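You operate a simulated robot arm through the tools that you are given. There is no shell and no other tool. Be economical: measure what you need, move in short steps, check, and stop when the job is done.

You are at the controls of a simulated robot arm. One attempt, no reset.

## Task
Take the teal hand brush on the kitchen sink and put it away on the lower shelf. Open the shallow kitchen drawer, take the red tea towel from the inside of the shallow kitchen drawer and put it on the counter beside the kettle, then shut the drawer. Do these in any order.

It is judged by the outcome, as a careful person would: the job done as asked, and still so three seconds after it is handed in. It fails if anything else is knocked over, pushed out of place, dropped, spilled or broken. Flat cloth is picked up by pressing the open fingertips on it (5 to 10 N) and closing them slowly along it; thin cloth reads only 2 to 8 mm in the jaws.

## Robot
A 6-joint arm with a two-finger parallel gripper on a trunk, on a base that drives. Base frame: it is fixed to the floor where the robot stands at the start and does not move with it; the origin is under the middle of the robot, x ahead of it, y to its left, z up. Lengths are in m, angles in degrees, forces in N, time in s.
With the tool pointing down near the work surface it reaches from about 0.32 to 0.7 m from the robot's upright axis, wherever it stands. Its first joint turns from -166.0 to 166.0 degrees. Places, roughly: counter beside the kettle [0.4, 1.5, 0.9]; lower shelf [-2.4, 0, 0.4]; red tea towel [0.5, 1.5, 0.75]; shallow kitchen drawer [0.5, 1.7, 0.8]; teal hand brush (14x6x11 cm) [0.5, -0.1, 0.8]. Payload 4.1 kg.
The TCP is the grasp point between the finger pads, 0.023 m short of the fingertips. In the tool frame z runs along the fingers and y along their closing line. Largest opening 0.094 m; finger width 0.038, thickness 0.01; the body of the gripper, 0.054 by 0.096 m, starts 0.039 m behind the TCP.
Orientation is told as [roll, pitch, yaw] about the base's x, y, z axes, in that order, counted from this pose: with the fingers straight down and closing along the base's y, the tool's x points along the base's -x, its y along +y and its z along -z.

## Interface
- The arm moves only by the tool apply_moves. Its arguments are lists of equal length, an entry for each row: "delta_pos": the shift along the base's x, y, z in m, a list of three; "rotation": the turn, a rotation vector about the base's x, y, z in degrees, a list of three; "claw": the gripper command, from -1 (fully open) to 1 (shut), values between in proportion. In form: {"delta_pos": [[tx, ty, tz], ...], "rotation": [[rx, ry, rz], ...], "claw": [claw, ...]}. A call has 1 to 10 rows; each row is the pose to reach, as a shift and turn from the pose commanded when the call began. Each row takes 0.2 s and may step no farther than 0.05 m and 8.6 degrees from the row before; otherwise, or with a gripper value out of range, the whole call is refused. A pose out of reach is approached as far as the arm can. The call stops where the force on the tool passes 40 N (or 10 N more than at its start, if that is more) or the arm is blocked; 0.2 s more then pass. The fingers move at their own pace (about 0.045 m/s each) and stop on an object; they squeeze with about 42 N. The grip force told is the motor's: it shows also when the fingers shut on nothing. Time passes only in rows, and 0.2 s behind the last, so rows that repeat a pose let the fingers close. The reply holds the time, the measured pose of the TCP, the force on the tool along the base axes, the opening and the grip force, in the units named above and with some noise, with the torque about the TCP (base axes, N m) and any sound that the robot's microphone picked up.
- Cameras (640 x 400 px; columns grow to the right, rows downward): "scene" is now at [0.0053, 0.1193, 1.4112]; the picture's right is [-0.59, -0.81, 0.00], its down [-0.56, 0.41, -0.72] and it looks along [0.58, -0.42, -0.69] (base axes); focal length 281 px, centre (320, 200). "wrist" rides on the gripper at [0.086, 0.016, -0.074] in the tool frame; the picture's right is [-0.18, 0.98, 0.00], its down [-0.58, -0.11, -0.81] and it looks along [-0.79, -0.15, 0.59] (tool axes); focal length 243 px, centre (320, 200). There is no depth. A picture from a camera that has moved, and an enlarged one, comes with that camera's place and axes in the base frame and with its lens.
- capture(camera): a new picture of that camera. No time passes.
- move_column(by): slides the trunk up (or, below 0, down) by that many m; the arm and the scene camera ride with it, the base frame stays. It gives what a move gives, with no picture.
- roll_base(legs): drives the robot by 1 to 6 legs, each [ahead, turn to the left] in m and degrees, along the robot's own axes; the way and the turn of a leg run together, so that a leg with both is an arc; at most 1.5 m and 180 degrees a leg. The arm and the cameras ride along, it lands a little off, and it stops where it bumps. It gives what a move gives.
- turn_head(pan, tilt): turns the head with the scene camera to pan (to the left, within 155 degrees either way) and tilt (down, from -29 to 69), counted from straight ahead of the robot. It gives what a move gives.
- zoom(camera, box): a new picture of the part [left, top, right, bottom] of that camera's present view, enlarged. No time passes.
- sign_off(): hands the job in; it is judged then, once.

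Work in short steps. Places have to be worked out from the pictures, the camera data and where the tool is seen: move nearer, look again, correct. Check each grasp and each placing, and mend what went wrong. You have 165 turns and 108 pictures in all, those below and enlarged ones among them. Open the gripper and draw the arm clear of the work before you hand the job in, unless the task says otherwise; then end with one line.

The tools are called after "Call:" by a JSON object that holds its "op" and its "data". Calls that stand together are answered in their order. apply_moves: Moves the arm, as the interface text tells. Its arguments: {"type":"object","properties":{"delta_pos":{"type":"array","items":{"type":"array","items":{"type":"number"}}},"rotation":{"type":"array","items":{"type":"array","items":{"type":"number"}}},"claw":{"type":"array","items":{"type":"number"}}},"required":["delta_pos","rotation","claw"]} The other tools are called the same way: move_column (by) slides the trunk up or down; roll_base (legs) drives the base; turn_head (pan, tilt) turns the head that bears the scene camera; capture (camera) takes a picture; zoom (camera, box) takes an enlarged picture of a part of a camera's view; sign_off () hands the job in.

At the start:

```text
clock: 0.0
eef_pos: [0.4292, -0.0219, 0.9705]
tool_rot: [0.0, 0.0, 0.0]
wrist_force: [-0.3, -0.2, 0.0]
torque: [0.01, 0.0, 0.05]
width: 0.0941
gripper_force: 0.0
trunk travel left (down, up): [-0.375, 0.215]
robot x, y, heading: [-0.0004, 0.001, 0.0]
head pan, tilt: [-36.0, 43.9]
```

scene: 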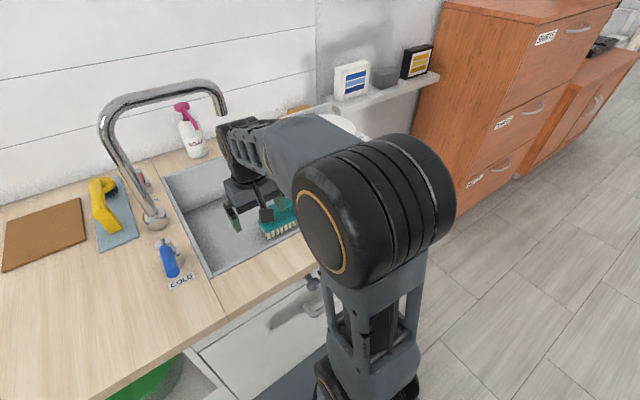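
wrist: 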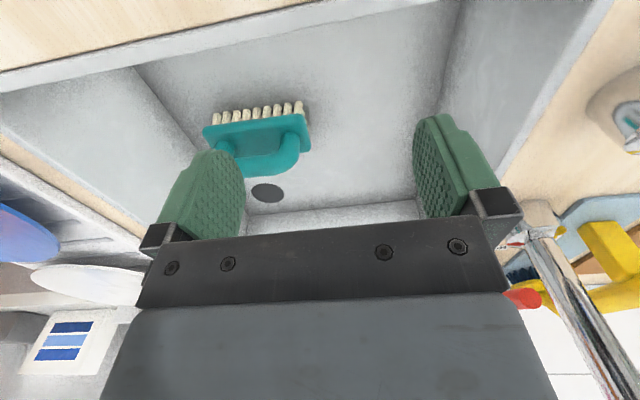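

The brush stands bristles down in the sink. I'll zoom in on it first.

Call:
{"op": "zoom", "data": {"camera": "wrist", "box": [160, 60, 360, 220]}}

Call:
{"op": "zoom", "data": {"camera": "scene", "box": [150, 90, 350, 290]}}

Call:
{"op": "turn_head", "data": {"pan": 75, "tilt": 35}}

Call:
{"op": "capture", "data": {"camera": "scene"}}

Call:
{"op": "turn_head", "data": {"pan": 150, "tilt": 20}}

Call:
{"op": "capture", "data": {"camera": "scene"}}

```text
2.50 times, centred on (260, 140) of wrist
camera zoom: at [0.3428, -0.0059, 1.0446], right [0.18, 0.98, 0.0], down [0.58, -0.11, 0.81], along [0.79, -0.15, -0.59], focal length 606 px, centre (470, 350)
```

zoom: 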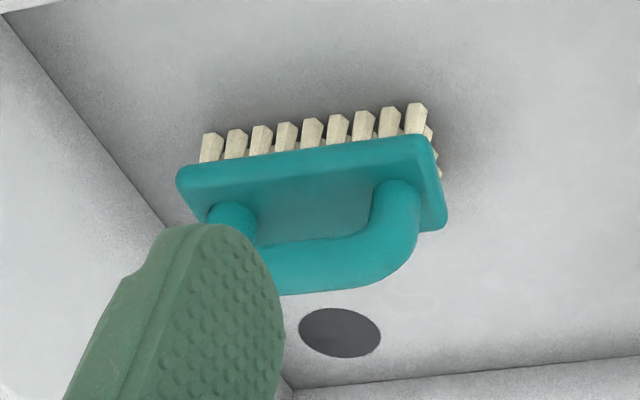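

```text
2.00 times, centred on (250, 190) of scene
camera zoom: at [0.0053, 0.1193, 1.4112], right [-0.59, -0.81, 0.0], down [-0.56, 0.41, -0.72], along [0.58, -0.42, -0.69], focal length 562 px, centre (460, 220)
```

zoom: 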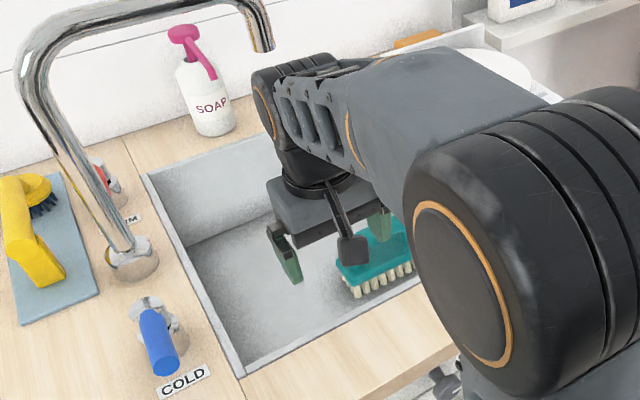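

```text
clock: 1.9
eef_pos: [0.4308, -0.022, 0.9703]
tool_rot: [-0.1, -0.1, 0.0]
wrist_force: [-0.8, 0.0, -1.0]
torque: [0.0, 0.02, -0.02]
width: 0.0939
gripper_force: 0.1
trunk travel left (down, up): [-0.375, 0.215]
robot x, y, heading: [0.0018, 0.0007, -0.1]
head pan, tilt: [75.0, 35.0]
```

```text
103 pictures are left
camera scene: at [-0.0384, 0.2526, 1.4244], right [0.97, -0.26, 0.0], down [-0.15, -0.55, -0.82], along [0.21, 0.79, -0.57], focal length 281 px, centre (320, 200)
```

scene: 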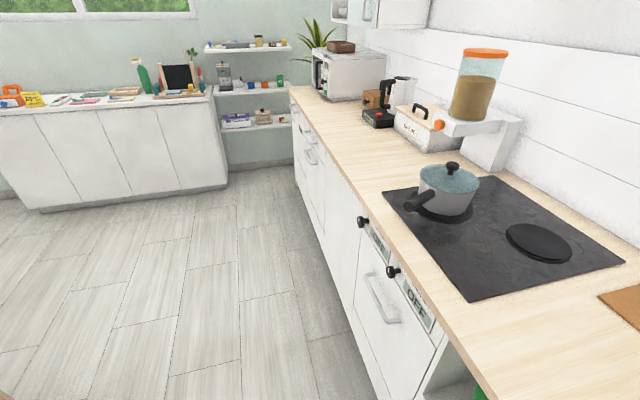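

```text
clock: 3.4
eef_pos: [0.4296, -0.0217, 0.9712]
tool_rot: [0.1, 0.0, 0.0]
wrist_force: [-0.5, -0.4, 0.8]
torque: [0.02, -0.02, -0.02]
width: 0.0941
gripper_force: 0.0
trunk travel left (down, up): [-0.375, 0.215]
robot x, y, heading: [-0.003, 0.0036, -0.0]
head pan, tilt: [150.0, 20.0]
```

```text
102 pictures are left
camera scene: at [-0.1418, 0.2142, 1.4482], right [0.5, 0.87, 0.0], down [0.3, -0.17, -0.94], along [-0.81, 0.47, -0.34], focal length 281 px, centre (320, 200)
```

scene: 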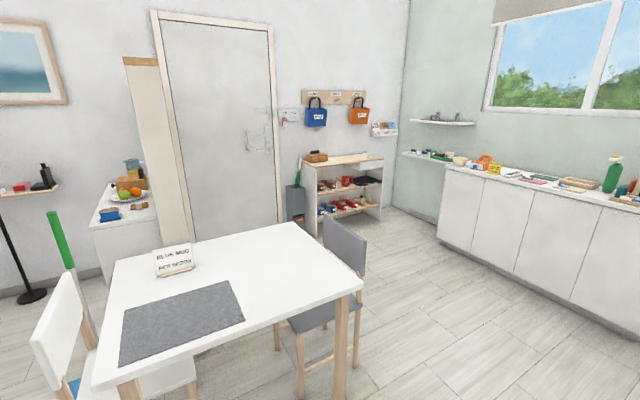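

I need to find the "lower shelf", so I'll look the other way round.

Call:
{"op": "turn_head", "data": {"pan": -152, "tilt": 20}}

Call:
{"op": "capture", "data": {"camera": "scene"}}

Call:
{"op": "turn_head", "data": {"pan": 155, "tilt": 18}}

Call:
{"op": "zoom", "data": {"camera": "scene", "box": [0, 120, 280, 295]}}

```text
clock: 7.5
eef_pos: [0.43, -0.0203, 0.9702]
tool_rot: [0.1, -0.1, 0.0]
wrist_force: [-0.1, -0.1, -0.4]
torque: [0.01, -0.04, 0.0]
width: 0.0942
gripper_force: 0.0
trunk travel left (down, up): [-0.375, 0.215]
robot x, y, heading: [-0.0008, -0.0033, -0.1]
head pan, tilt: [-152.0, 20.0]
```

```text
101 pictures are left
camera scene: at [-0.1434, 0.1238, 1.4482], right [-0.47, 0.88, 0.0], down [0.3, 0.16, -0.94], along [-0.83, -0.44, -0.34], focal length 281 px, centre (320, 200)
```

scene: 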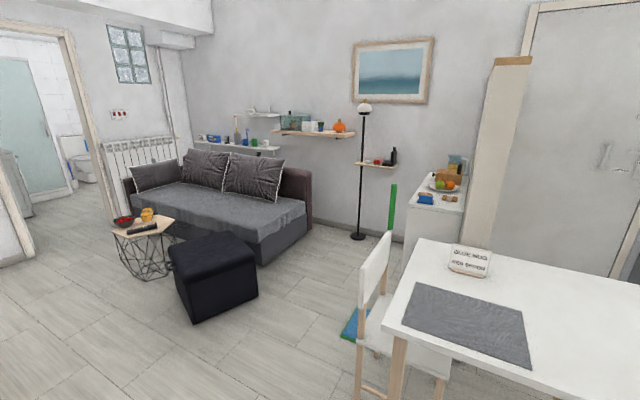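

```text
clock: 11.6
eef_pos: [0.4294, -0.023, 0.9698]
tool_rot: [0.0, 0.0, -0.1]
wrist_force: [0.2, 0.4, -0.1]
torque: [0.03, -0.02, 0.03]
width: 0.0939
gripper_force: 0.0
trunk travel left (down, up): [-0.375, 0.215]
robot x, y, heading: [-0.0005, -0.0022, -0.1]
head pan, tilt: [154.7, 18.0]
```

```text
2.29 times, centred on (140, 208) of scene
camera zoom: at [-0.1456, 0.2075, 1.4515], right [0.43, 0.9, 0.0], down [0.28, -0.13, -0.95], along [-0.86, 0.41, -0.31], focal length 643 px, centre (731, 183)
```

zoom: 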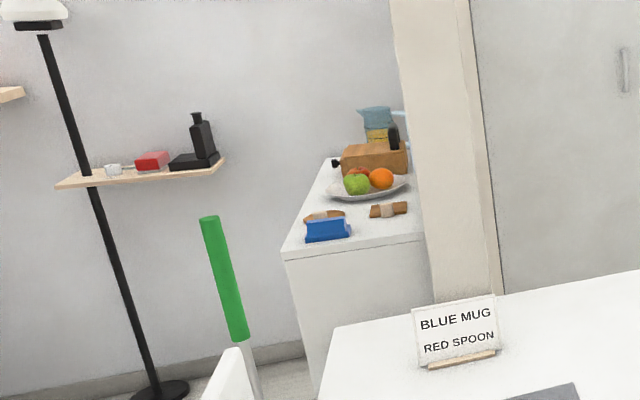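

The brush runs nearly along y, centred around (0.562, -0.13), with its handle top at z≈0.81. I'll turn the gripper 90° so it closes along x, and move partly over the brush at the same height.

Call:
{"op": "apply_moves", "data": {"delta_pos": [[0.01, -0.01, 0], [0.02, -0.02, 0], [0.03, -0.03, 0], [0.04, -0.04, 0], [0.05, -0.05, 0], [0.06, -0.06, 0], [0.07, -0.07, 0], [0.08, -0.08, 0], [0.09, -0.09, 0], [0.1, -0.1, 0]], "rotation": [[0, 0, 8.5], [0, 0, 17], [0, 0, 25.5], [0, 0, 34], [0, 0, 42.5], [0, 0, 51], [0, 0, 59.5], [0, 0, 68], [0, 0, 76.5], [0, 0, 85]], "claw": [-1, -1, -1, -1, -1, -1, -1, -1, -1, -1]}}

Call:
{"op": "capture", "data": {"camera": "wrist"}}

Call:
{"op": "turn_head", "data": {"pan": -36, "tilt": 43.9}}

Call:
{"op": "capture", "data": {"camera": "scene"}}

```text
clock: 13.8
eef_pos: [0.53, -0.1217, 0.968]
tool_rot: [0.0, 0.0, 85.1]
wrist_force: [0.4, 1.1, 0.6]
torque: [0.02, -0.01, 0.05]
width: 0.0938
gripper_force: 0.0
trunk travel left (down, up): [-0.375, 0.215]
robot x, y, heading: [0.0001, 0.0003, 0.3]
head pan, tilt: [154.7, 18.0]
```

```text
99 pictures are left
camera wrist: at [0.5062, -0.2064, 1.0426], right [-0.96, 0.27, 0.0], down [0.16, 0.57, 0.81], along [0.21, 0.78, -0.59], focal length 243 px, centre (320, 200)
```

wrist: 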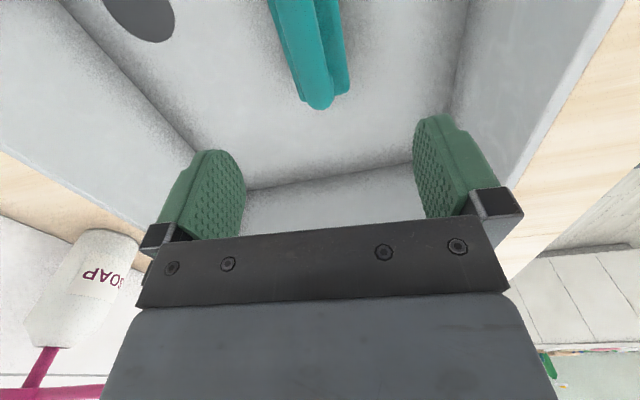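

```text
clock: 16.7
eef_pos: [0.5297, -0.1203, 0.9684]
tool_rot: [0.0, 0.0, 84.9]
wrist_force: [0.0, -0.3, 0.1]
torque: [-0.01, 0.01, 0.02]
width: 0.094
gripper_force: 0.0
trunk travel left (down, up): [-0.375, 0.215]
robot x, y, heading: [-0.0012, -0.0032, -0.2]
head pan, tilt: [-36.0, 43.9]
```

```text
98 pictures are left
camera scene: at [0.0053, 0.1192, 1.4112], right [-0.59, -0.81, 0.0], down [-0.56, 0.41, -0.72], along [0.58, -0.42, -0.69], focal length 281 px, centre (320, 200)
```

scene: 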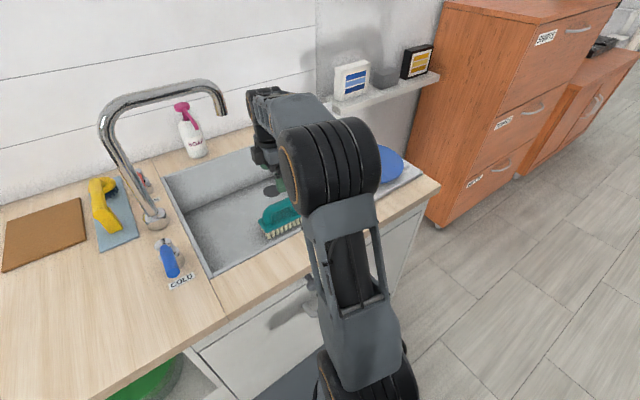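

Brush partially visible; zooming in to separate the handle from the plate.

Call:
{"op": "zoom", "data": {"camera": "wrist", "box": [220, 0, 420, 125]}}

Call:
{"op": "zoom", "data": {"camera": "scene", "box": [200, 150, 360, 260]}}

```text
3.20 times, centred on (320, 62) of wrist
camera zoom: at [0.5058, -0.2059, 1.0427], right [-0.96, 0.27, 0.0], down [0.16, 0.57, 0.81], along [0.22, 0.78, -0.59], focal length 776 px, centre (320, 640)
```

zoom: 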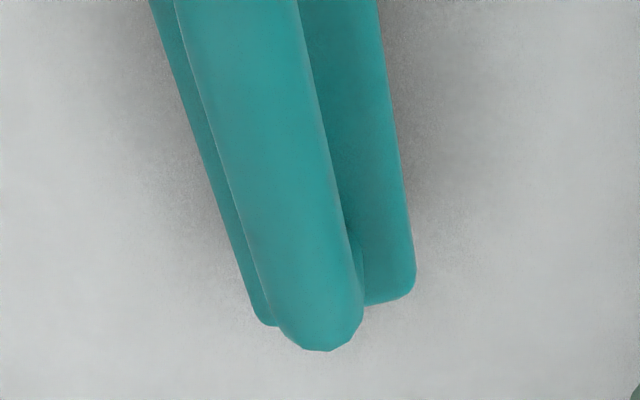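

```text
3.64 times, centred on (280, 205) of scene
camera zoom: at [0.0053, 0.1192, 1.4112], right [-0.59, -0.81, 0.0], down [-0.56, 0.41, -0.72], along [0.58, -0.42, -0.69], focal length 1023 px, centre (466, 182)
```

zoom: 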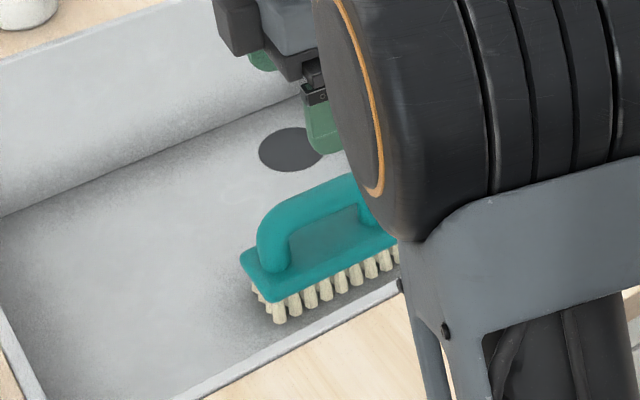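

Combining the views (counter is nearer z≈0.88, sink floor ≈0.73), the brush centre is about (0.54, -0.125) with handle top ≈0.835. I'll move above and part way down, then check.

Call:
{"op": "apply_moves", "data": {"delta_pos": [[0.01, -0.004, -0.03], [0.01, -0.004, -0.06], [0.01, -0.004, -0.08]], "rotation": [[0, 0, 2], [0, 0, 2], [0, 0, 2]], "claw": [-1, -1, -1]}}

Call:
{"op": "capture", "data": {"camera": "wrist"}}

Call:
{"op": "zoom", "data": {"camera": "scene", "box": [200, 150, 360, 260]}}

```text
clock: 17.5
eef_pos: [0.5419, -0.1252, 0.8895]
tool_rot: [0.0, -0.1, 87.0]
wrist_force: [-0.4, -0.8, 0.3]
torque: [0.0, -0.02, 0.01]
width: 0.094
gripper_force: 0.1
trunk travel left (down, up): [-0.375, 0.215]
robot x, y, heading: [-0.0012, -0.0006, 0.2]
head pan, tilt: [-36.0, 43.9]
```

```text
95 pictures are left
camera wrist: at [0.5206, -0.2108, 0.9638], right [-0.97, 0.24, 0.0], down [0.14, 0.58, 0.81], along [0.19, 0.78, -0.59], focal length 243 px, centre (320, 200)
```

wrist: 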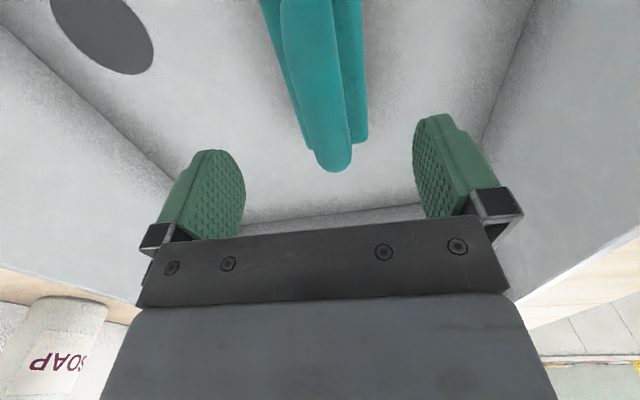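

```text
3.64 times, centred on (280, 205) of scene
camera zoom: at [0.0053, 0.1192, 1.4112], right [-0.59, -0.81, 0.0], down [-0.56, 0.41, -0.72], along [0.58, -0.42, -0.69], focal length 1023 px, centre (466, 182)
```

zoom: 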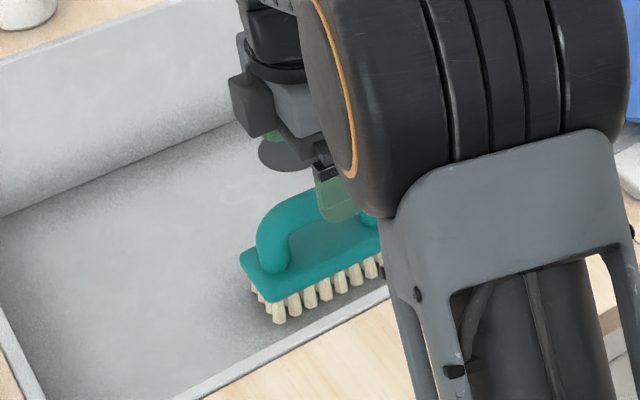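

Triangulating the handle end gives a top around z≈0.845 and x≈0.54, so I'm aligned. I'll descend to TCP z≈0.83 and close.

Call:
{"op": "apply_moves", "data": {"delta_pos": [[-0.001, -0.003, -0.02], [-0.001, -0.003, -0.04], [-0.001, -0.003, -0.058], [-0.001, -0.003, -0.058]], "rotation": [[0, 0, 0], [0, 0, 0], [0, 0, 0], [0, 0, 0]], "claw": [-1, -1, -1, -1]}}

Call:
{"op": "capture", "data": {"camera": "wrist"}}

```text
clock: 18.5
eef_pos: [0.5388, -0.1292, 0.8311]
tool_rot: [-0.1, 0.0, 87.0]
wrist_force: [0.1, 0.2, 0.1]
torque: [-0.03, 0.01, 0.01]
width: 0.094
gripper_force: 0.0
trunk travel left (down, up): [-0.375, 0.215]
robot x, y, heading: [-0.0025, 0.0017, 0.0]
head pan, tilt: [-36.0, 43.9]
```

```text
93 pictures are left
camera wrist: at [0.5184, -0.2147, 0.9054], right [-0.97, 0.24, 0.0], down [0.14, 0.57, 0.81], along [0.19, 0.78, -0.59], focal length 243 px, centre (320, 200)
```

wrist: 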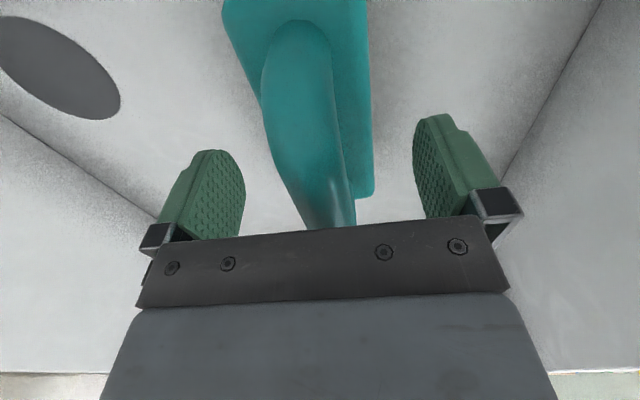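

The handle sits between the fingers with no contact. I'll close now.

Call:
{"op": "apply_moves", "data": {"delta_pos": [[0, 0, 0], [0, 0, 0], [0, 0, 0], [0, 0, 0], [0, 0, 0], [0, 0, 0]], "rotation": [[0, 0, 0], [0, 0, 0], [0, 0, 0], [0, 0, 0], [0, 0, 0], [0, 0, 0]], "claw": [1, 1, 1, 1, 1, 1]}}

Call:
{"op": "capture", "data": {"camera": "wrist"}}

```text
clock: 19.9
eef_pos: [0.5391, -0.1272, 0.8318]
tool_rot: [0.0, 0.1, 86.9]
wrist_force: [-0.9, 0.5, 0.6]
torque: [-0.01, 0.04, -0.02]
width: 0.0258
gripper_force: 41.7
trunk travel left (down, up): [-0.375, 0.215]
robot x, y, heading: [-0.0029, 0.0039, -0.1]
head pan, tilt: [-36.0, 43.9]
```

```text
92 pictures are left
camera wrist: at [0.5183, -0.2147, 0.9059], right [-0.97, 0.24, 0.0], down [0.14, 0.57, 0.81], along [0.19, 0.78, -0.59], focal length 243 px, centre (320, 200)
```

wrist: 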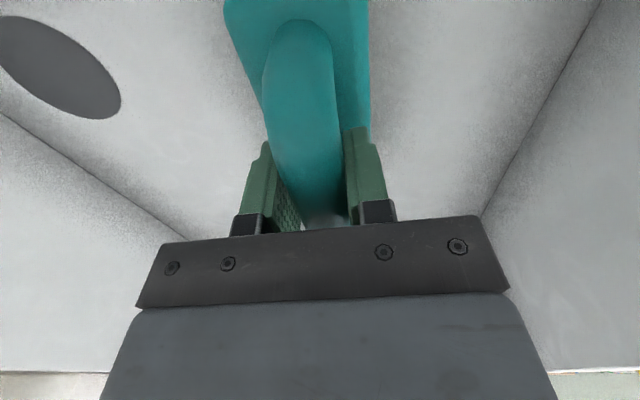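

The grip is firm at 26 mm. I'll lift straight up to about z≈1.05 and check it holds.

Call:
{"op": "apply_moves", "data": {"delta_pos": [[0, 0, 0.02], [0, 0, 0.05], [0, 0, 0.09], [0, 0, 0.13], [0, 0, 0.17], [0, 0, 0.21], [0, 0, 0.23]], "rotation": [[0, 0, 0], [0, 0, 0], [0, 0, 0], [0, 0, 0], [0, 0, 0], [0, 0, 0], [0, 0, 0]], "claw": [1, 1, 1, 1, 1, 1, 1]}}

Call:
{"op": "capture", "data": {"camera": "scene"}}

Call:
{"op": "capture", "data": {"camera": "wrist"}}

```text
clock: 21.5
eef_pos: [0.538, -0.1289, 1.0639]
tool_rot: [0.1, 0.0, 87.0]
wrist_force: [-0.2, -0.2, -1.4]
torque: [-0.01, -0.04, 0.01]
width: 0.0259
gripper_force: 42.0
trunk travel left (down, up): [-0.375, 0.215]
robot x, y, heading: [0.0019, -0.0006, -0.2]
head pan, tilt: [-36.0, 43.9]
```

```text
91 pictures are left
camera scene: at [0.0053, 0.1192, 1.4111], right [-0.59, -0.81, 0.0], down [-0.56, 0.41, -0.72], along [0.58, -0.42, -0.69], focal length 281 px, centre (320, 200)
```

scene: 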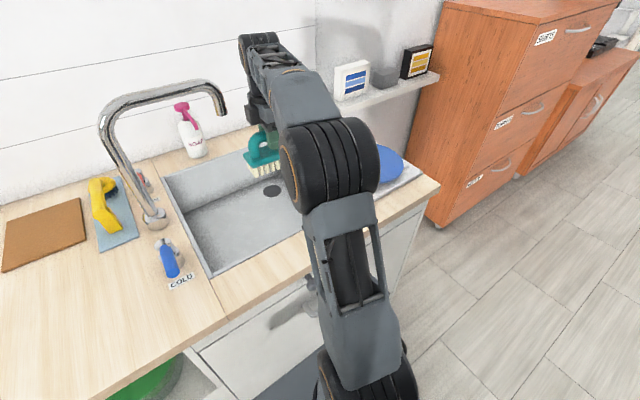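

```text
90 pictures are left
camera wrist: at [0.5181, -0.2154, 1.1389], right [-0.97, 0.24, 0.0], down [0.14, 0.57, 0.81], along [0.19, 0.78, -0.59], focal length 243 px, centre (320, 200)
```

wrist: 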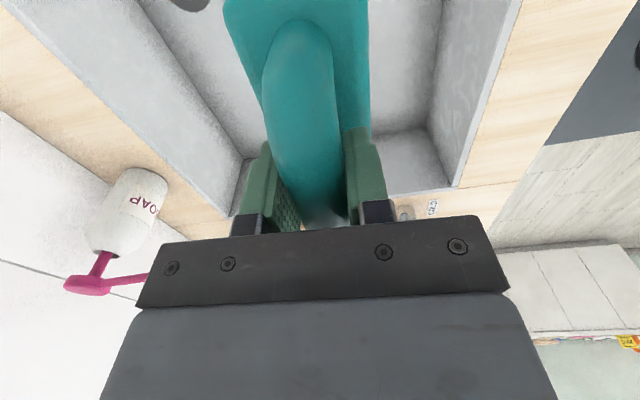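

Brush is held securely. I'll draw the arm in, then study the cabinet area behind before driving.

Call:
{"op": "apply_moves", "data": {"delta_pos": [[-0.03, 0.0, 0.0], [-0.06, 0.01, 0.0], [-0.09, 0.03, 0.0], [-0.12, 0.05, 0.0], [-0.14, 0.07, 0.0]], "rotation": [[0, 0, 0], [0, 0, 0], [0, 0, 0], [0, 0, 0], [0, 0, 0]], "claw": [1, 1, 1, 1, 1]}}

Call:
{"op": "turn_head", "data": {"pan": -155, "tilt": 28}}

Call:
{"op": "zoom", "data": {"camera": "scene", "box": [280, 90, 560, 265]}}

Call:
{"op": "zoom", "data": {"camera": "scene", "box": [280, 200, 640, 400]}}

```text
clock: 22.7
eef_pos: [0.4003, -0.0582, 1.0632]
tool_rot: [0.0, 0.0, 87.1]
wrist_force: [-0.4, 0.1, -1.9]
torque: [0.02, -0.04, 0.0]
width: 0.0256
gripper_force: 42.1
trunk travel left (down, up): [-0.375, 0.215]
robot x, y, heading: [0.0009, -0.0017, 0.2]
head pan, tilt: [-36.0, 43.9]
```

```text
clock: 24.6
eef_pos: [0.3999, -0.0585, 1.0634]
tool_rot: [-0.1, -0.1, 86.9]
wrist_force: [0.4, -0.6, -1.1]
torque: [-0.03, -0.03, -0.02]
width: 0.0259
gripper_force: 42.0
trunk travel left (down, up): [-0.375, 0.215]
robot x, y, heading: [0.0011, 0.0003, 0.0]
head pan, tilt: [-154.7, 28.0]
```

```text
2.29 times, centred on (420, 178) of scene
camera zoom: at [-0.1436, 0.1285, 1.4354], right [-0.43, 0.9, 0.0], down [0.42, 0.2, -0.88], along [-0.8, -0.38, -0.47], focal length 643 px, centre (91, 251)
```

zoom: 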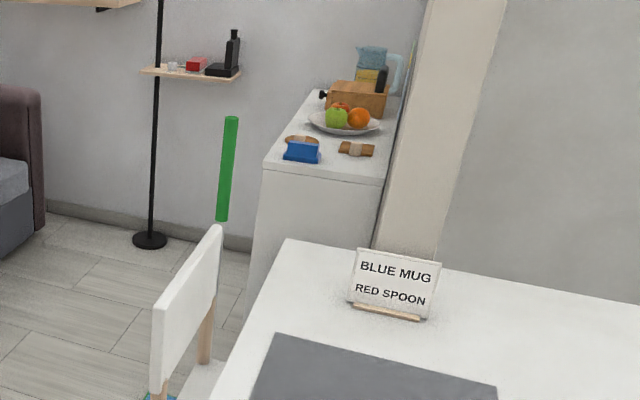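

```text
1.78 times, centred on (460, 300) of scene
camera zoom: at [-0.1436, 0.1285, 1.4354], right [-0.43, 0.9, 0.0], down [0.42, 0.2, -0.88], along [-0.8, -0.38, -0.47], focal length 500 px, centre (71, 22)
```

zoom: 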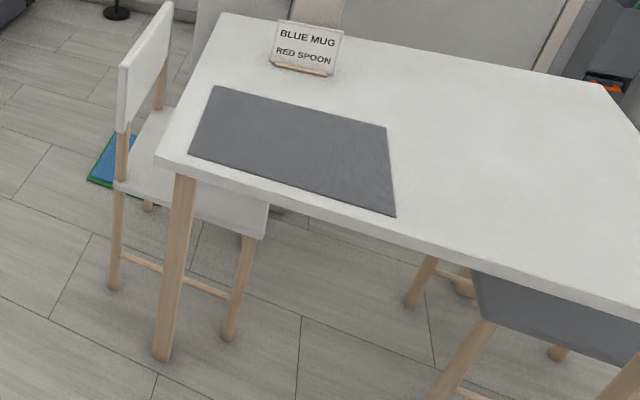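

The cabinet with the fruit (x≈-2.05…-3.0, y≈±0.17) likely contains the lower shelf, open on a side I can't see from here. I'll back off from the counter and drive around the chair and mop, keeping near y≈-0.8.

Call:
{"op": "roll_base", "data": {"legs": [[-0.4, 0], [0, -90], [0.8, 0], [0, -90]]}}

Call:
{"op": "turn_head", "data": {"pan": 0, "tilt": 30}}

Call:
{"op": "capture", "data": {"camera": "scene"}}

```text
clock: 38.6
eef_pos: [-0.7624, -0.76, 1.0643]
tool_rot: [0.0, 0.0, -89.8]
wrist_force: [0.3, -0.3, -1.5]
torque: [0.02, -0.01, -0.05]
width: 0.0255
gripper_force: 41.7
trunk travel left (down, up): [-0.375, 0.215]
robot x, y, heading: [-0.3572, -0.7954, -176.7]
head pan, tilt: [-154.7, 28.0]
```

```text
clock: 41.0
eef_pos: [-0.7616, -0.7598, 1.0638]
tool_rot: [0.0, -0.1, -89.7]
wrist_force: [-0.3, -0.3, -1.7]
torque: [0.02, -0.01, 0.0]
width: 0.0256
gripper_force: 41.5
trunk travel left (down, up): [-0.375, 0.215]
robot x, y, heading: [-0.358, -0.7937, -176.5]
head pan, tilt: [0.0, 30.0]
```

```text
87 pictures are left
camera scene: at [-0.3816, -0.961, 1.4322], right [-0.06, 1.0, 0.0], down [0.5, 0.03, -0.87], along [-0.86, -0.05, -0.5], focal length 281 px, centre (320, 200)
```

scene: 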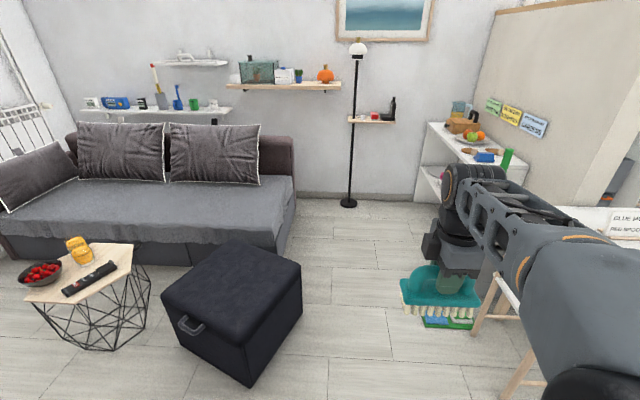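

Now the cabinet's -y side appears open with a shelf inside. Zooming.

Call:
{"op": "zoom", "data": {"camera": "scene", "box": [380, 100, 540, 220]}}

```text
3.33 times, centred on (460, 160) of scene
camera zoom: at [-0.3816, -0.961, 1.4322], right [-0.06, 1.0, 0.0], down [0.5, 0.03, -0.87], along [-0.86, -0.05, -0.5], focal length 938 px, centre (-147, 333)
```

zoom: 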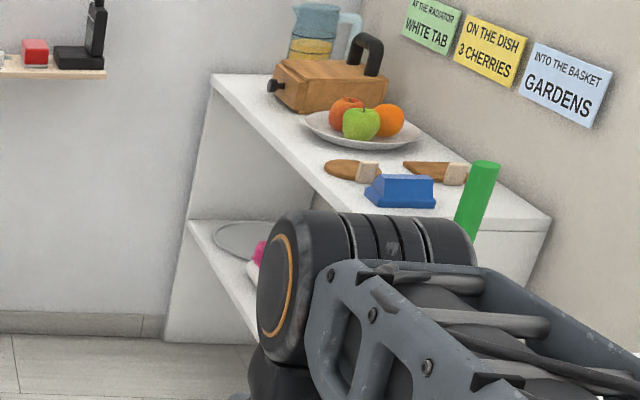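

The lower shelf opens on the -y side. I'll straighten to heading 180° and drive down the middle of the gap between the ottoman and the mop.

Call:
{"op": "roll_base", "data": {"legs": [[0, -3.3], [1.55, 0]]}}

Call:
{"op": "turn_head", "data": {"pan": -65, "tilt": 40}}

Call:
{"op": "capture", "data": {"camera": "scene"}}

```text
refused: 1.55 is not a number from -1.5 to 1.5
```

```text
clock: 42.3
eef_pos: [-0.7618, -0.7596, 1.064]
tool_rot: [0.0, -0.1, -89.8]
wrist_force: [0.0, -1.1, -1.5]
torque: [-0.02, 0.0, -0.01]
width: 0.0256
gripper_force: 42.3
trunk travel left (down, up): [-0.375, 0.215]
robot x, y, heading: [-0.359, -0.7947, -176.8]
head pan, tilt: [-65.0, 40.0]
```

```text
85 pictures are left
camera scene: at [-0.3317, -0.881, 1.4168], right [0.88, 0.47, 0.0], down [0.31, -0.57, -0.77], along [-0.36, 0.67, -0.64], focal length 281 px, centre (320, 200)
```

scene: 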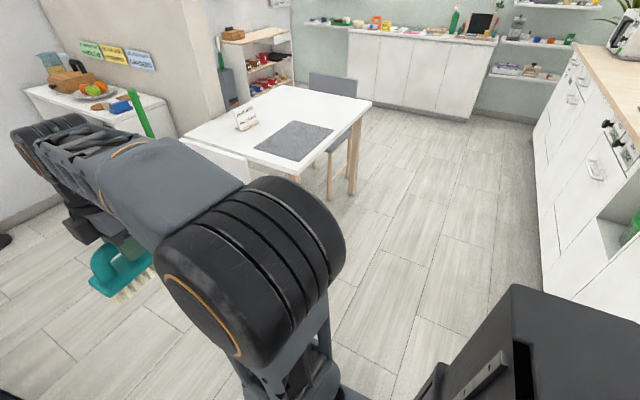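

Leg length limit is 1.5 m; splitting it.

Call:
{"op": "roll_base", "data": {"legs": [[0, -3.3], [0.8, 0], [0.75, 0]]}}

Call:
{"op": "capture", "data": {"camera": "scene"}}

```text
clock: 50.7
eef_pos: [-2.3087, -0.7842, 1.0648]
tool_rot: [-0.1, 0.0, -91.3]
wrist_force: [-0.8, -0.3, -2.2]
torque: [0.0, 0.0, -0.02]
width: 0.0256
gripper_force: 42.3
trunk travel left (down, up): [-0.375, 0.215]
robot x, y, heading: [-1.9092, -0.8283, -177.9]
head pan, tilt: [-65.0, 40.0]
```

```text
84 pictures are left
camera scene: at [-1.8823, -0.9169, 1.4168], right [0.89, 0.45, 0.0], down [0.29, -0.57, -0.77], along [-0.35, 0.68, -0.64], focal length 281 px, centre (320, 200)
```

scene: 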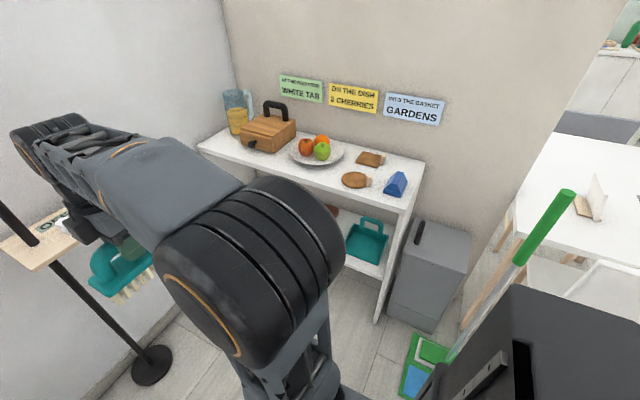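

There's a lamp ahead, so I'll turn in toward the cabinet diagonally and end facing its open side.

Call:
{"op": "roll_base", "data": {"legs": [[0, -45], [0.3, 0], [0, -43]]}}

Call:
{"op": "turn_head", "data": {"pan": 25, "tilt": 45}}

Call:
{"op": "capture", "data": {"camera": "scene"}}

Call:
{"op": "capture", "data": {"camera": "wrist"}}

```text
clock: 56.8
eef_pos: [-2.0802, -0.2221, 1.0633]
tool_rot: [0.0, 0.0, -179.9]
wrist_force: [0.7, 0.3, -1.5]
torque: [-0.01, 0.03, 0.0]
width: 0.0257
gripper_force: 41.9
trunk travel left (down, up): [-0.375, 0.215]
robot x, y, heading: [-2.1146, -0.621, 93.0]
head pan, tilt: [-65.0, 40.0]
```

```text
clock: 58.4
eef_pos: [-2.0794, -0.2222, 1.0641]
tool_rot: [0.0, 0.0, -179.9]
wrist_force: [0.3, 0.8, -1.6]
torque: [-0.01, 0.02, 0.0]
width: 0.0257
gripper_force: 41.9
trunk travel left (down, up): [-0.375, 0.215]
robot x, y, heading: [-2.1149, -0.6266, 93.1]
head pan, tilt: [25.0, 45.0]
```

```text
83 pictures are left
camera scene: at [-2.3189, -0.621, 1.4096], right [0.88, 0.47, 0.0], down [0.33, -0.62, -0.71], along [-0.33, 0.62, -0.71], focal length 281 px, centre (320, 200)
```

scene: 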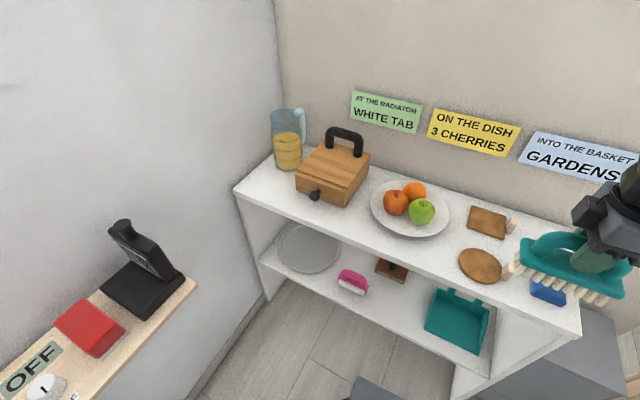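

```text
82 pictures are left
camera wrist: at [-1.9939, -0.2391, 1.1382], right [-0.18, -0.98, 0.0], down [-0.58, 0.11, 0.81], along [-0.79, 0.15, -0.59], focal length 243 px, centre (320, 200)
```

wrist: 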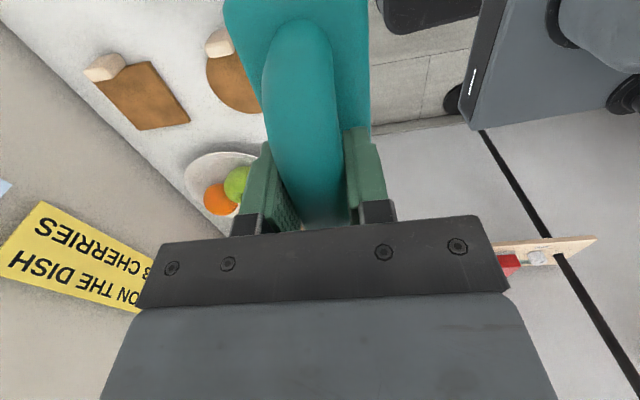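

The lower shelf (z≈0.4, front edge y≈-0.166) holds a plate, pink brush, brown block and dustpan; there's a free gap at about x -2.39…-2.18. I'll back off 0.1 m and lower the trunk.

Call:
{"op": "roll_base", "data": {"legs": [[-0.1, 0]]}}

Call:
{"op": "move_column", "data": {"by": -0.37}}

Call:
{"op": "capture", "data": {"camera": "scene"}}

```text
clock: 59.6
eef_pos: [-2.0747, -0.3214, 1.0637]
tool_rot: [-0.1, 0.0, -180.1]
wrist_force: [-0.3, 0.4, -1.1]
torque: [-0.04, 0.03, 0.01]
width: 0.0257
gripper_force: 41.4
trunk travel left (down, up): [-0.375, 0.215]
robot x, y, heading: [-2.1119, -0.7277, 93.1]
head pan, tilt: [25.0, 45.0]
```

```text
clock: 63.1
eef_pos: [-2.0741, -0.3209, 0.6935]
tool_rot: [-0.1, -0.1, -179.9]
wrist_force: [-0.4, 0.0, -2.9]
torque: [0.0, 0.03, -0.02]
width: 0.0262
gripper_force: 41.9
trunk travel left (down, up): [-0.005, 0.585]
robot x, y, heading: [-2.1094, -0.7262, 93.0]
head pan, tilt: [25.0, 45.0]
```

```text
81 pictures are left
camera scene: at [-2.3137, -0.7193, 1.0396], right [0.88, 0.47, 0.0], down [0.33, -0.62, -0.71], along [-0.33, 0.62, -0.71], focal length 281 px, centre (320, 200)
```

scene: 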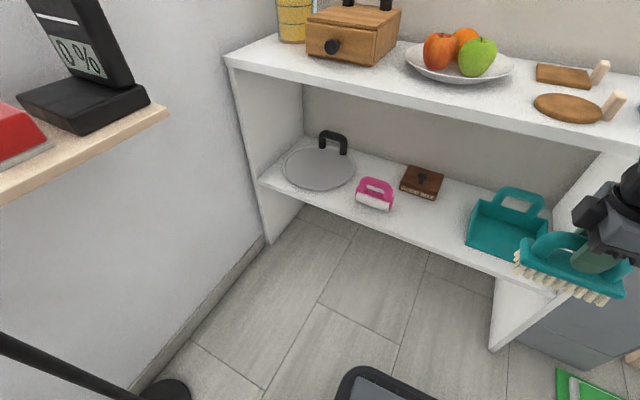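

Clear view. Gap is centred at x≈-2.285. I'll shift the brush sideways in front of the shelf, keeping clear of it, and tilt the tool 35°.

Call:
{"op": "apply_moves", "data": {"delta_pos": [[-0.04, 0, -0.02], [-0.08, 0, -0.04], [-0.12, 0, -0.06], [-0.16, 0, -0.08], [-0.2, 0, -0.1], [-0.21, 0, -0.12]], "rotation": [[6, 0, 0], [12, 0, 0], [18, 0, 0], [24, 0, 0], [30, 0, 0], [35, 0, 0]], "claw": [1, 1, 1, 1, 1, 1]}}

Call:
{"op": "capture", "data": {"camera": "scene"}}

```text
clock: 64.5
eef_pos: [-2.2851, -0.3224, 0.5706]
tool_rot: [-35.1, 0.0, -179.9]
wrist_force: [0.5, 0.4, -1.3]
torque: [-0.01, 0.0, 0.0]
width: 0.0258
gripper_force: 41.9
trunk travel left (down, up): [-0.005, 0.585]
robot x, y, heading: [-2.1108, -0.7237, 93.1]
head pan, tilt: [25.0, 45.0]
```

```text
80 pictures are left
camera scene: at [-2.3137, -0.7193, 1.0396], right [0.88, 0.47, 0.0], down [0.33, -0.62, -0.71], along [-0.33, 0.62, -0.71], focal length 281 px, centre (320, 200)
```

scene: 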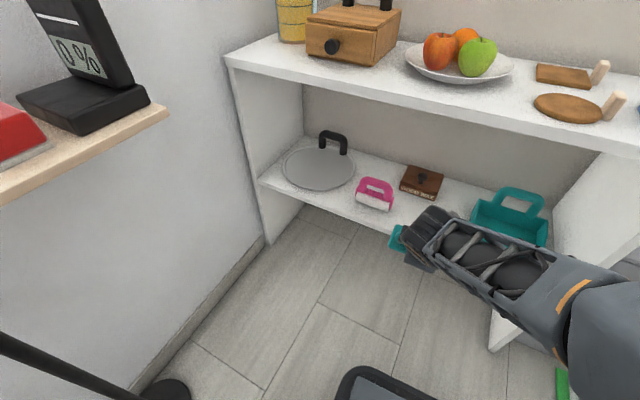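

Tool tilted, pointing into the shelf. I'll ease in toward y≈-0.15 above shelf level while reducing the tilt to 25°, then check.

Call:
{"op": "apply_moves", "data": {"delta_pos": [[0, 0.04, -0.02], [0, 0.08, -0.03], [0, 0.12, -0.035], [0, 0.15, -0.035], [0, 0.17, -0.035]], "rotation": [[0, 0, 0], [0, 0, 0], [-4, 0, 0], [-7, 0, 0], [-10, 0, 0]], "claw": [1, 1, 1, 1, 1]}}

Call:
{"op": "capture", "data": {"camera": "scene"}}

Call:
{"op": "capture", "data": {"camera": "wrist"}}

```text
clock: 65.7
eef_pos: [-2.2831, -0.1506, 0.5399]
tool_rot: [-24.9, 0.0, -180.0]
wrist_force: [-0.1, 0.6, -2.0]
torque: [-0.03, -0.01, 0.03]
width: 0.0258
gripper_force: 41.7
trunk travel left (down, up): [-0.005, 0.585]
robot x, y, heading: [-2.1104, -0.719, 92.9]
head pan, tilt: [25.0, 45.0]
```

```text
79 pictures are left
camera scene: at [-2.3137, -0.7194, 1.0396], right [0.88, 0.47, 0.0], down [0.33, -0.62, -0.71], along [-0.33, 0.62, -0.71], focal length 281 px, centre (320, 200)
```

scene: 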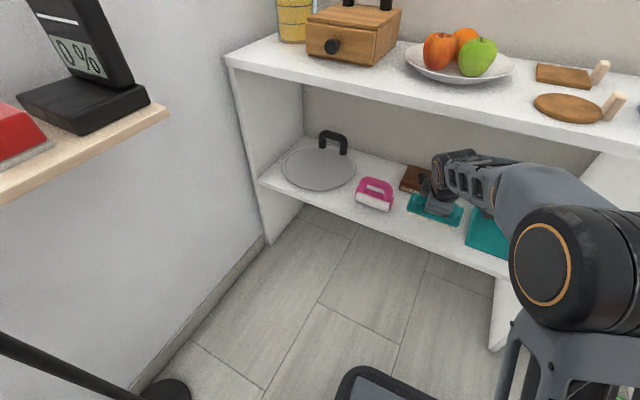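

```text
78 pictures are left
camera wrist: at [-2.1964, -0.1972, 0.6004], right [-0.18, -0.89, -0.41], down [-0.58, -0.24, 0.78], along [-0.79, 0.38, -0.47], focal length 243 px, centre (320, 200)
```

wrist: 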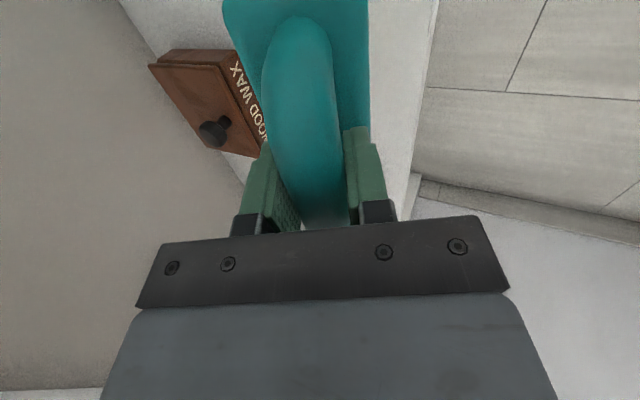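

The brush sits in the gap with clearance on both ends. I'll lower it slowly and watch the force.

Call:
{"op": "apply_moves", "data": {"delta_pos": [[0, 0, -0.01], [0, 0, -0.02], [0, 0, -0.028], [0, 0, -0.034], [0, 0, -0.038]], "rotation": [[0, 0, 0], [0, 0, 0], [0, 0, 0], [0, 0, 0], [0, 0, 0]], "claw": [1, 1, 1, 1, 1]}}

Call:
{"op": "zoom", "data": {"camera": "scene", "box": [340, 130, 540, 255]}}

```text
clock: 66.9
eef_pos: [-2.2843, -0.1506, 0.501]
tool_rot: [-25.0, 0.1, 179.9]
wrist_force: [0.6, 0.6, -1.8]
torque: [-0.05, -0.03, 0.02]
width: 0.0259
gripper_force: 41.9
trunk travel left (down, up): [-0.005, 0.585]
robot x, y, heading: [-2.112, -0.7236, 93.4]
head pan, tilt: [25.0, 45.0]
```

```text
3.20 times, centred on (440, 192) of scene
camera zoom: at [-2.3137, -0.7192, 1.0396], right [0.88, 0.47, 0.0], down [0.33, -0.62, -0.71], along [-0.33, 0.62, -0.71], focal length 900 px, centre (-64, 224)
```

zoom: 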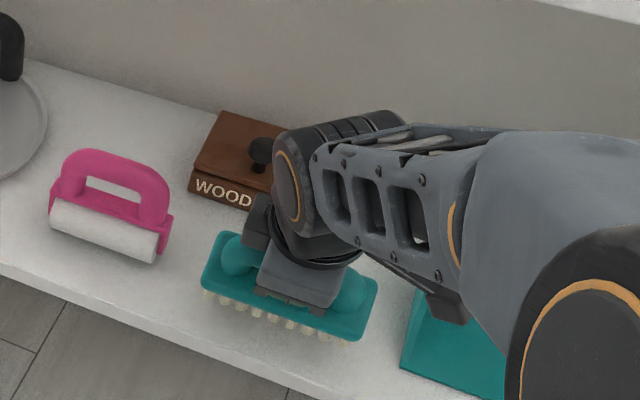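

No contact yet; continue down in small steps.

Call:
{"op": "apply_moves", "data": {"delta_pos": [[0, 0, -0.003], [0, 0, -0.006], [0, 0, -0.009], [0, 0, -0.012]], "rotation": [[0, 0, 0], [0, 0, 0], [0, 0, 0], [0, 0, 0]], "claw": [1, 1, 1, 1]}}

Call:
{"op": "zoom", "data": {"camera": "scene", "box": [340, 130, 540, 255]}}

```text
clock: 67.9
eef_pos: [-2.284, -0.1492, 0.4883]
tool_rot: [-24.9, 0.0, -180.0]
wrist_force: [-0.7, 0.1, -0.4]
torque: [-0.03, -0.03, -0.01]
width: 0.0255
gripper_force: 41.6
trunk travel left (down, up): [-0.005, 0.585]
robot x, y, heading: [-2.1136, -0.7269, 93.0]
head pan, tilt: [25.0, 45.0]
```

```text
3.20 times, centred on (440, 192) of scene
camera zoom: at [-2.3137, -0.7192, 1.0396], right [0.88, 0.47, 0.0], down [0.33, -0.62, -0.71], along [-0.33, 0.62, -0.71], focal length 900 px, centre (-64, 224)
```

zoom: 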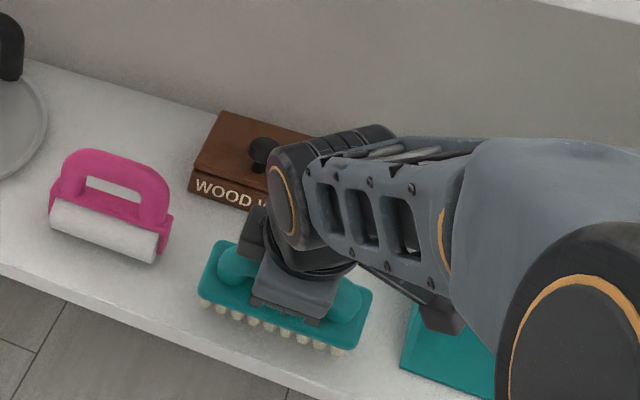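

Still basically free. Continue down.

Call:
{"op": "apply_moves", "data": {"delta_pos": [[0, 0, -0.004], [0, 0, -0.008], [0, 0, -0.012], [0, 0, -0.015]], "rotation": [[0, 0, 0], [0, 0, 0], [0, 0, 0], [0, 0, 0]], "claw": [1, 1, 1, 1]}}

Call:
{"op": "zoom", "data": {"camera": "scene", "box": [340, 130, 540, 255]}}

```text
clock: 69.0
eef_pos: [-2.2866, -0.148, 0.4806]
tool_rot: [-26.2, -0.3, -179.9]
wrist_force: [0.3, -1.6, 12.5]
torque: [0.0, -0.43, -0.15]
width: 0.0253
gripper_force: 42.0
trunk travel left (down, up): [-0.005, 0.585]
robot x, y, heading: [-2.1113, -0.722, 93.2]
head pan, tilt: [25.0, 45.0]
stopped in row 4: the force on the tool passed its limit (the readings are from after the stop); the commanded pose is now the measured one
```

```text
3.20 times, centred on (440, 192) of scene
camera zoom: at [-2.3135, -0.7201, 1.0392], right [0.88, 0.47, 0.0], down [0.33, -0.62, -0.71], along [-0.33, 0.62, -0.71], focal length 900 px, centre (-64, 224)
```

zoom: 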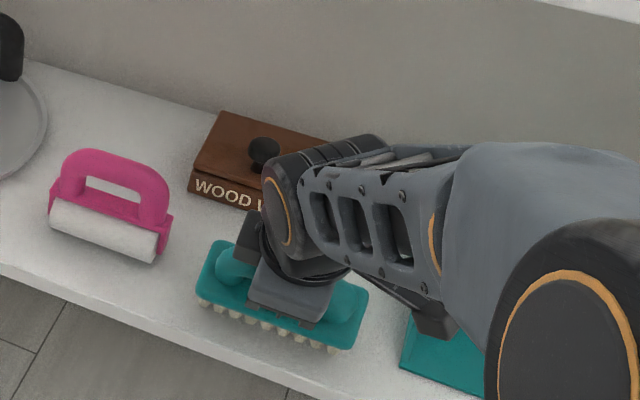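

Contact made (12 N). I'll loosen the grip slightly so the fingers act as a loose guide, then look.

Call:
{"op": "apply_moves", "data": {"delta_pos": [[0, 0, 0.002], [0, 0, 0.003], [0, 0, 0.003]], "rotation": [[0, 0, 0], [0, 0, 0], [0, 0, 0]], "claw": [0.3, 0.05, 0.05]}}

Call:
{"op": "zoom", "data": {"camera": "scene", "box": [340, 130, 540, 255]}}

Call:
{"op": "capture", "data": {"camera": "wrist"}}

```text
clock: 69.8
eef_pos: [-2.2847, -0.1462, 0.481]
tool_rot: [-25.7, -0.2, -179.9]
wrist_force: [0.0, 0.2, 0.3]
torque: [0.0, 0.01, 0.02]
width: 0.0448
gripper_force: 0.5
trunk travel left (down, up): [-0.005, 0.585]
robot x, y, heading: [-2.1084, -0.7266, 93.2]
head pan, tilt: [25.0, 45.0]
```

```text
3.20 times, centred on (440, 192) of scene
camera zoom: at [-2.3137, -0.7193, 1.0395], right [0.88, 0.47, 0.0], down [0.33, -0.62, -0.71], along [-0.33, 0.62, -0.71], focal length 900 px, centre (-64, 224)
```

zoom: 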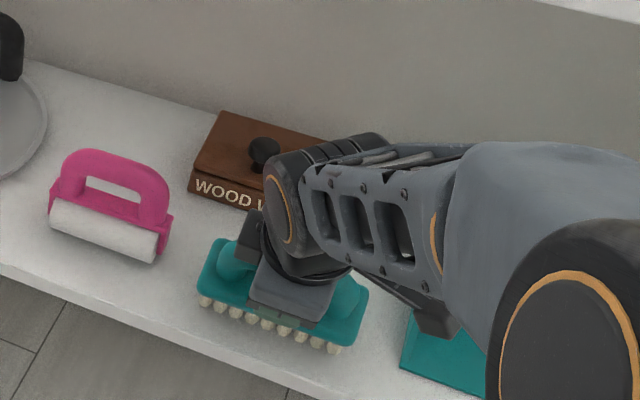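

```text
73 pictures are left
camera wrist: at [-2.1991, -0.1945, 0.5412], right [-0.18, -0.89, -0.43], down [-0.58, -0.25, 0.78], along [-0.8, 0.39, -0.47], focal length 243 px, centre (320, 200)
```

wrist: 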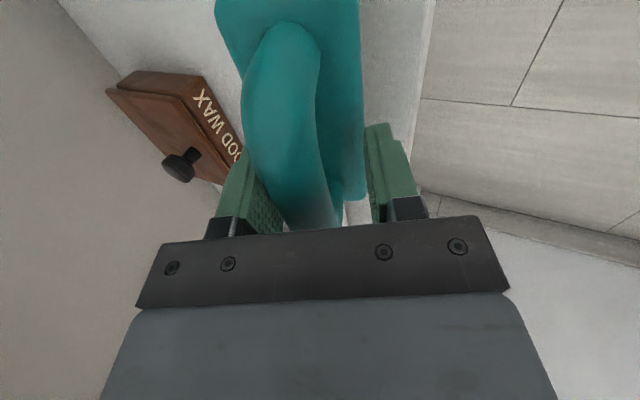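

The handle leans forward against the front finger, so it's tipping upright. I'll let it down by opening gradually while moving slightly forward.

Call:
{"op": "apply_moves", "data": {"delta_pos": [[0, 0.006, 0.001], [0, 0.012, 0.002], [0, 0.018, 0.003], [0, 0.022, 0.004], [0, 0.022, 0.004]], "rotation": [[0, 0, 0], [0, 0, 0], [0, 0, 0], [0, 0, 0], [0, 0, 0]], "claw": [-0.1, -0.25, -0.4, -0.6, -0.8]}}

Call:
{"op": "zoom", "data": {"camera": "scene", "box": [340, 130, 540, 255]}}

Call:
{"op": "capture", "data": {"camera": "wrist"}}

```text
clock: 71.0
eef_pos: [-2.2873, -0.1237, 0.4853]
tool_rot: [-25.8, -0.2, -179.9]
wrist_force: [0.1, -1.0, 0.2]
torque: [0.02, -0.02, 0.0]
width: 0.0849
gripper_force: 0.1
trunk travel left (down, up): [-0.005, 0.585]
robot x, y, heading: [-2.1069, -0.7222, 93.1]
head pan, tilt: [25.0, 45.0]
```

```text
3.20 times, centred on (440, 192) of scene
camera zoom: at [-2.3137, -0.7193, 1.0396], right [0.88, 0.47, 0.0], down [0.33, -0.62, -0.71], along [-0.33, 0.62, -0.71], focal length 900 px, centre (-64, 224)
```

zoom: 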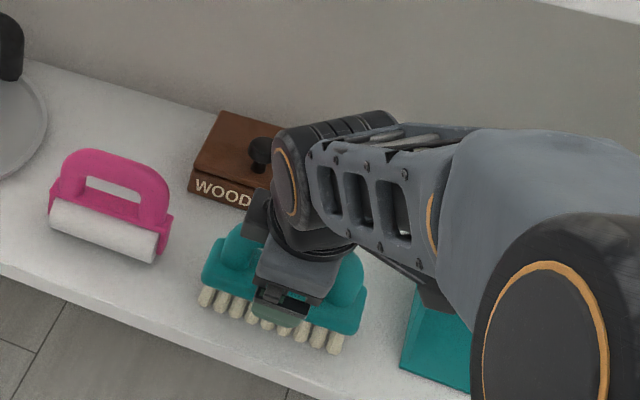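

```text
71 pictures are left
camera wrist: at [-2.2004, -0.172, 0.5443], right [-0.18, -0.89, -0.43], down [-0.58, -0.25, 0.78], along [-0.8, 0.39, -0.46], focal length 243 px, centre (320, 200)
```

wrist: 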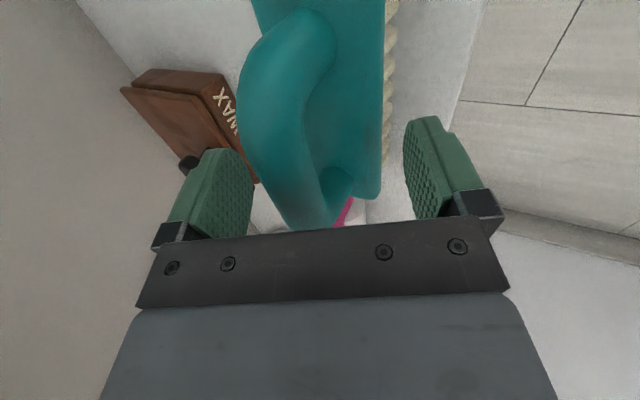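

The brush now stands upright on its bristles. I'll lift the fingers over the handle, slightly backward, and withdraw.

Call:
{"op": "apply_moves", "data": {"delta_pos": [[0, -0.004, 0.012], [0, -0.008, 0.024], [0, -0.013, 0.036], [0, -0.035, 0.042], [0, -0.07, 0.045], [0, -0.11, 0.045], [0, -0.15, 0.045], [0, -0.19, 0.045]], "rotation": [[0, 0, 0], [0, 0, 0], [0, 0, 0], [0, 0, 0], [0, 0, 0], [0, 0, 0], [0, 0, 0], [0, 0, 0]], "claw": [-0.8, -0.8, -0.8, -0.8, -0.8, -0.8, -0.8, -0.8]}}

Call:
{"op": "capture", "data": {"camera": "scene"}}

```text
clock: 72.8
eef_pos: [-2.282, -0.3167, 0.5317]
tool_rot: [-25.7, -0.2, -179.9]
wrist_force: [-0.6, -0.4, 0.5]
torque: [0.0, -0.01, 0.02]
width: 0.0845
gripper_force: 0.0
trunk travel left (down, up): [-0.005, 0.585]
robot x, y, heading: [-2.1129, -0.7249, 92.9]
head pan, tilt: [25.0, 45.0]
```

```text
70 pictures are left
camera scene: at [-2.3137, -0.7191, 1.0395], right [0.88, 0.47, 0.0], down [0.33, -0.62, -0.71], along [-0.33, 0.62, -0.71], focal length 281 px, centre (320, 200)
```

scene: 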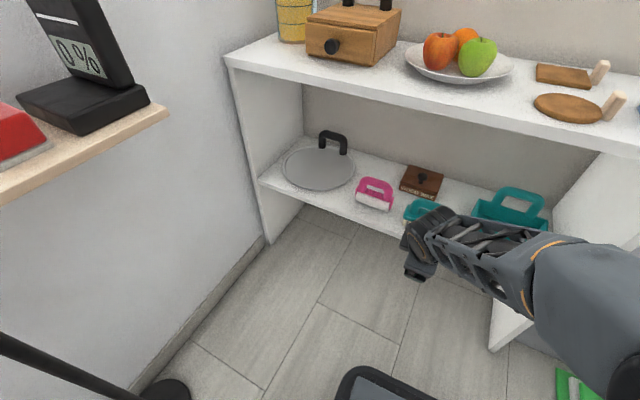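

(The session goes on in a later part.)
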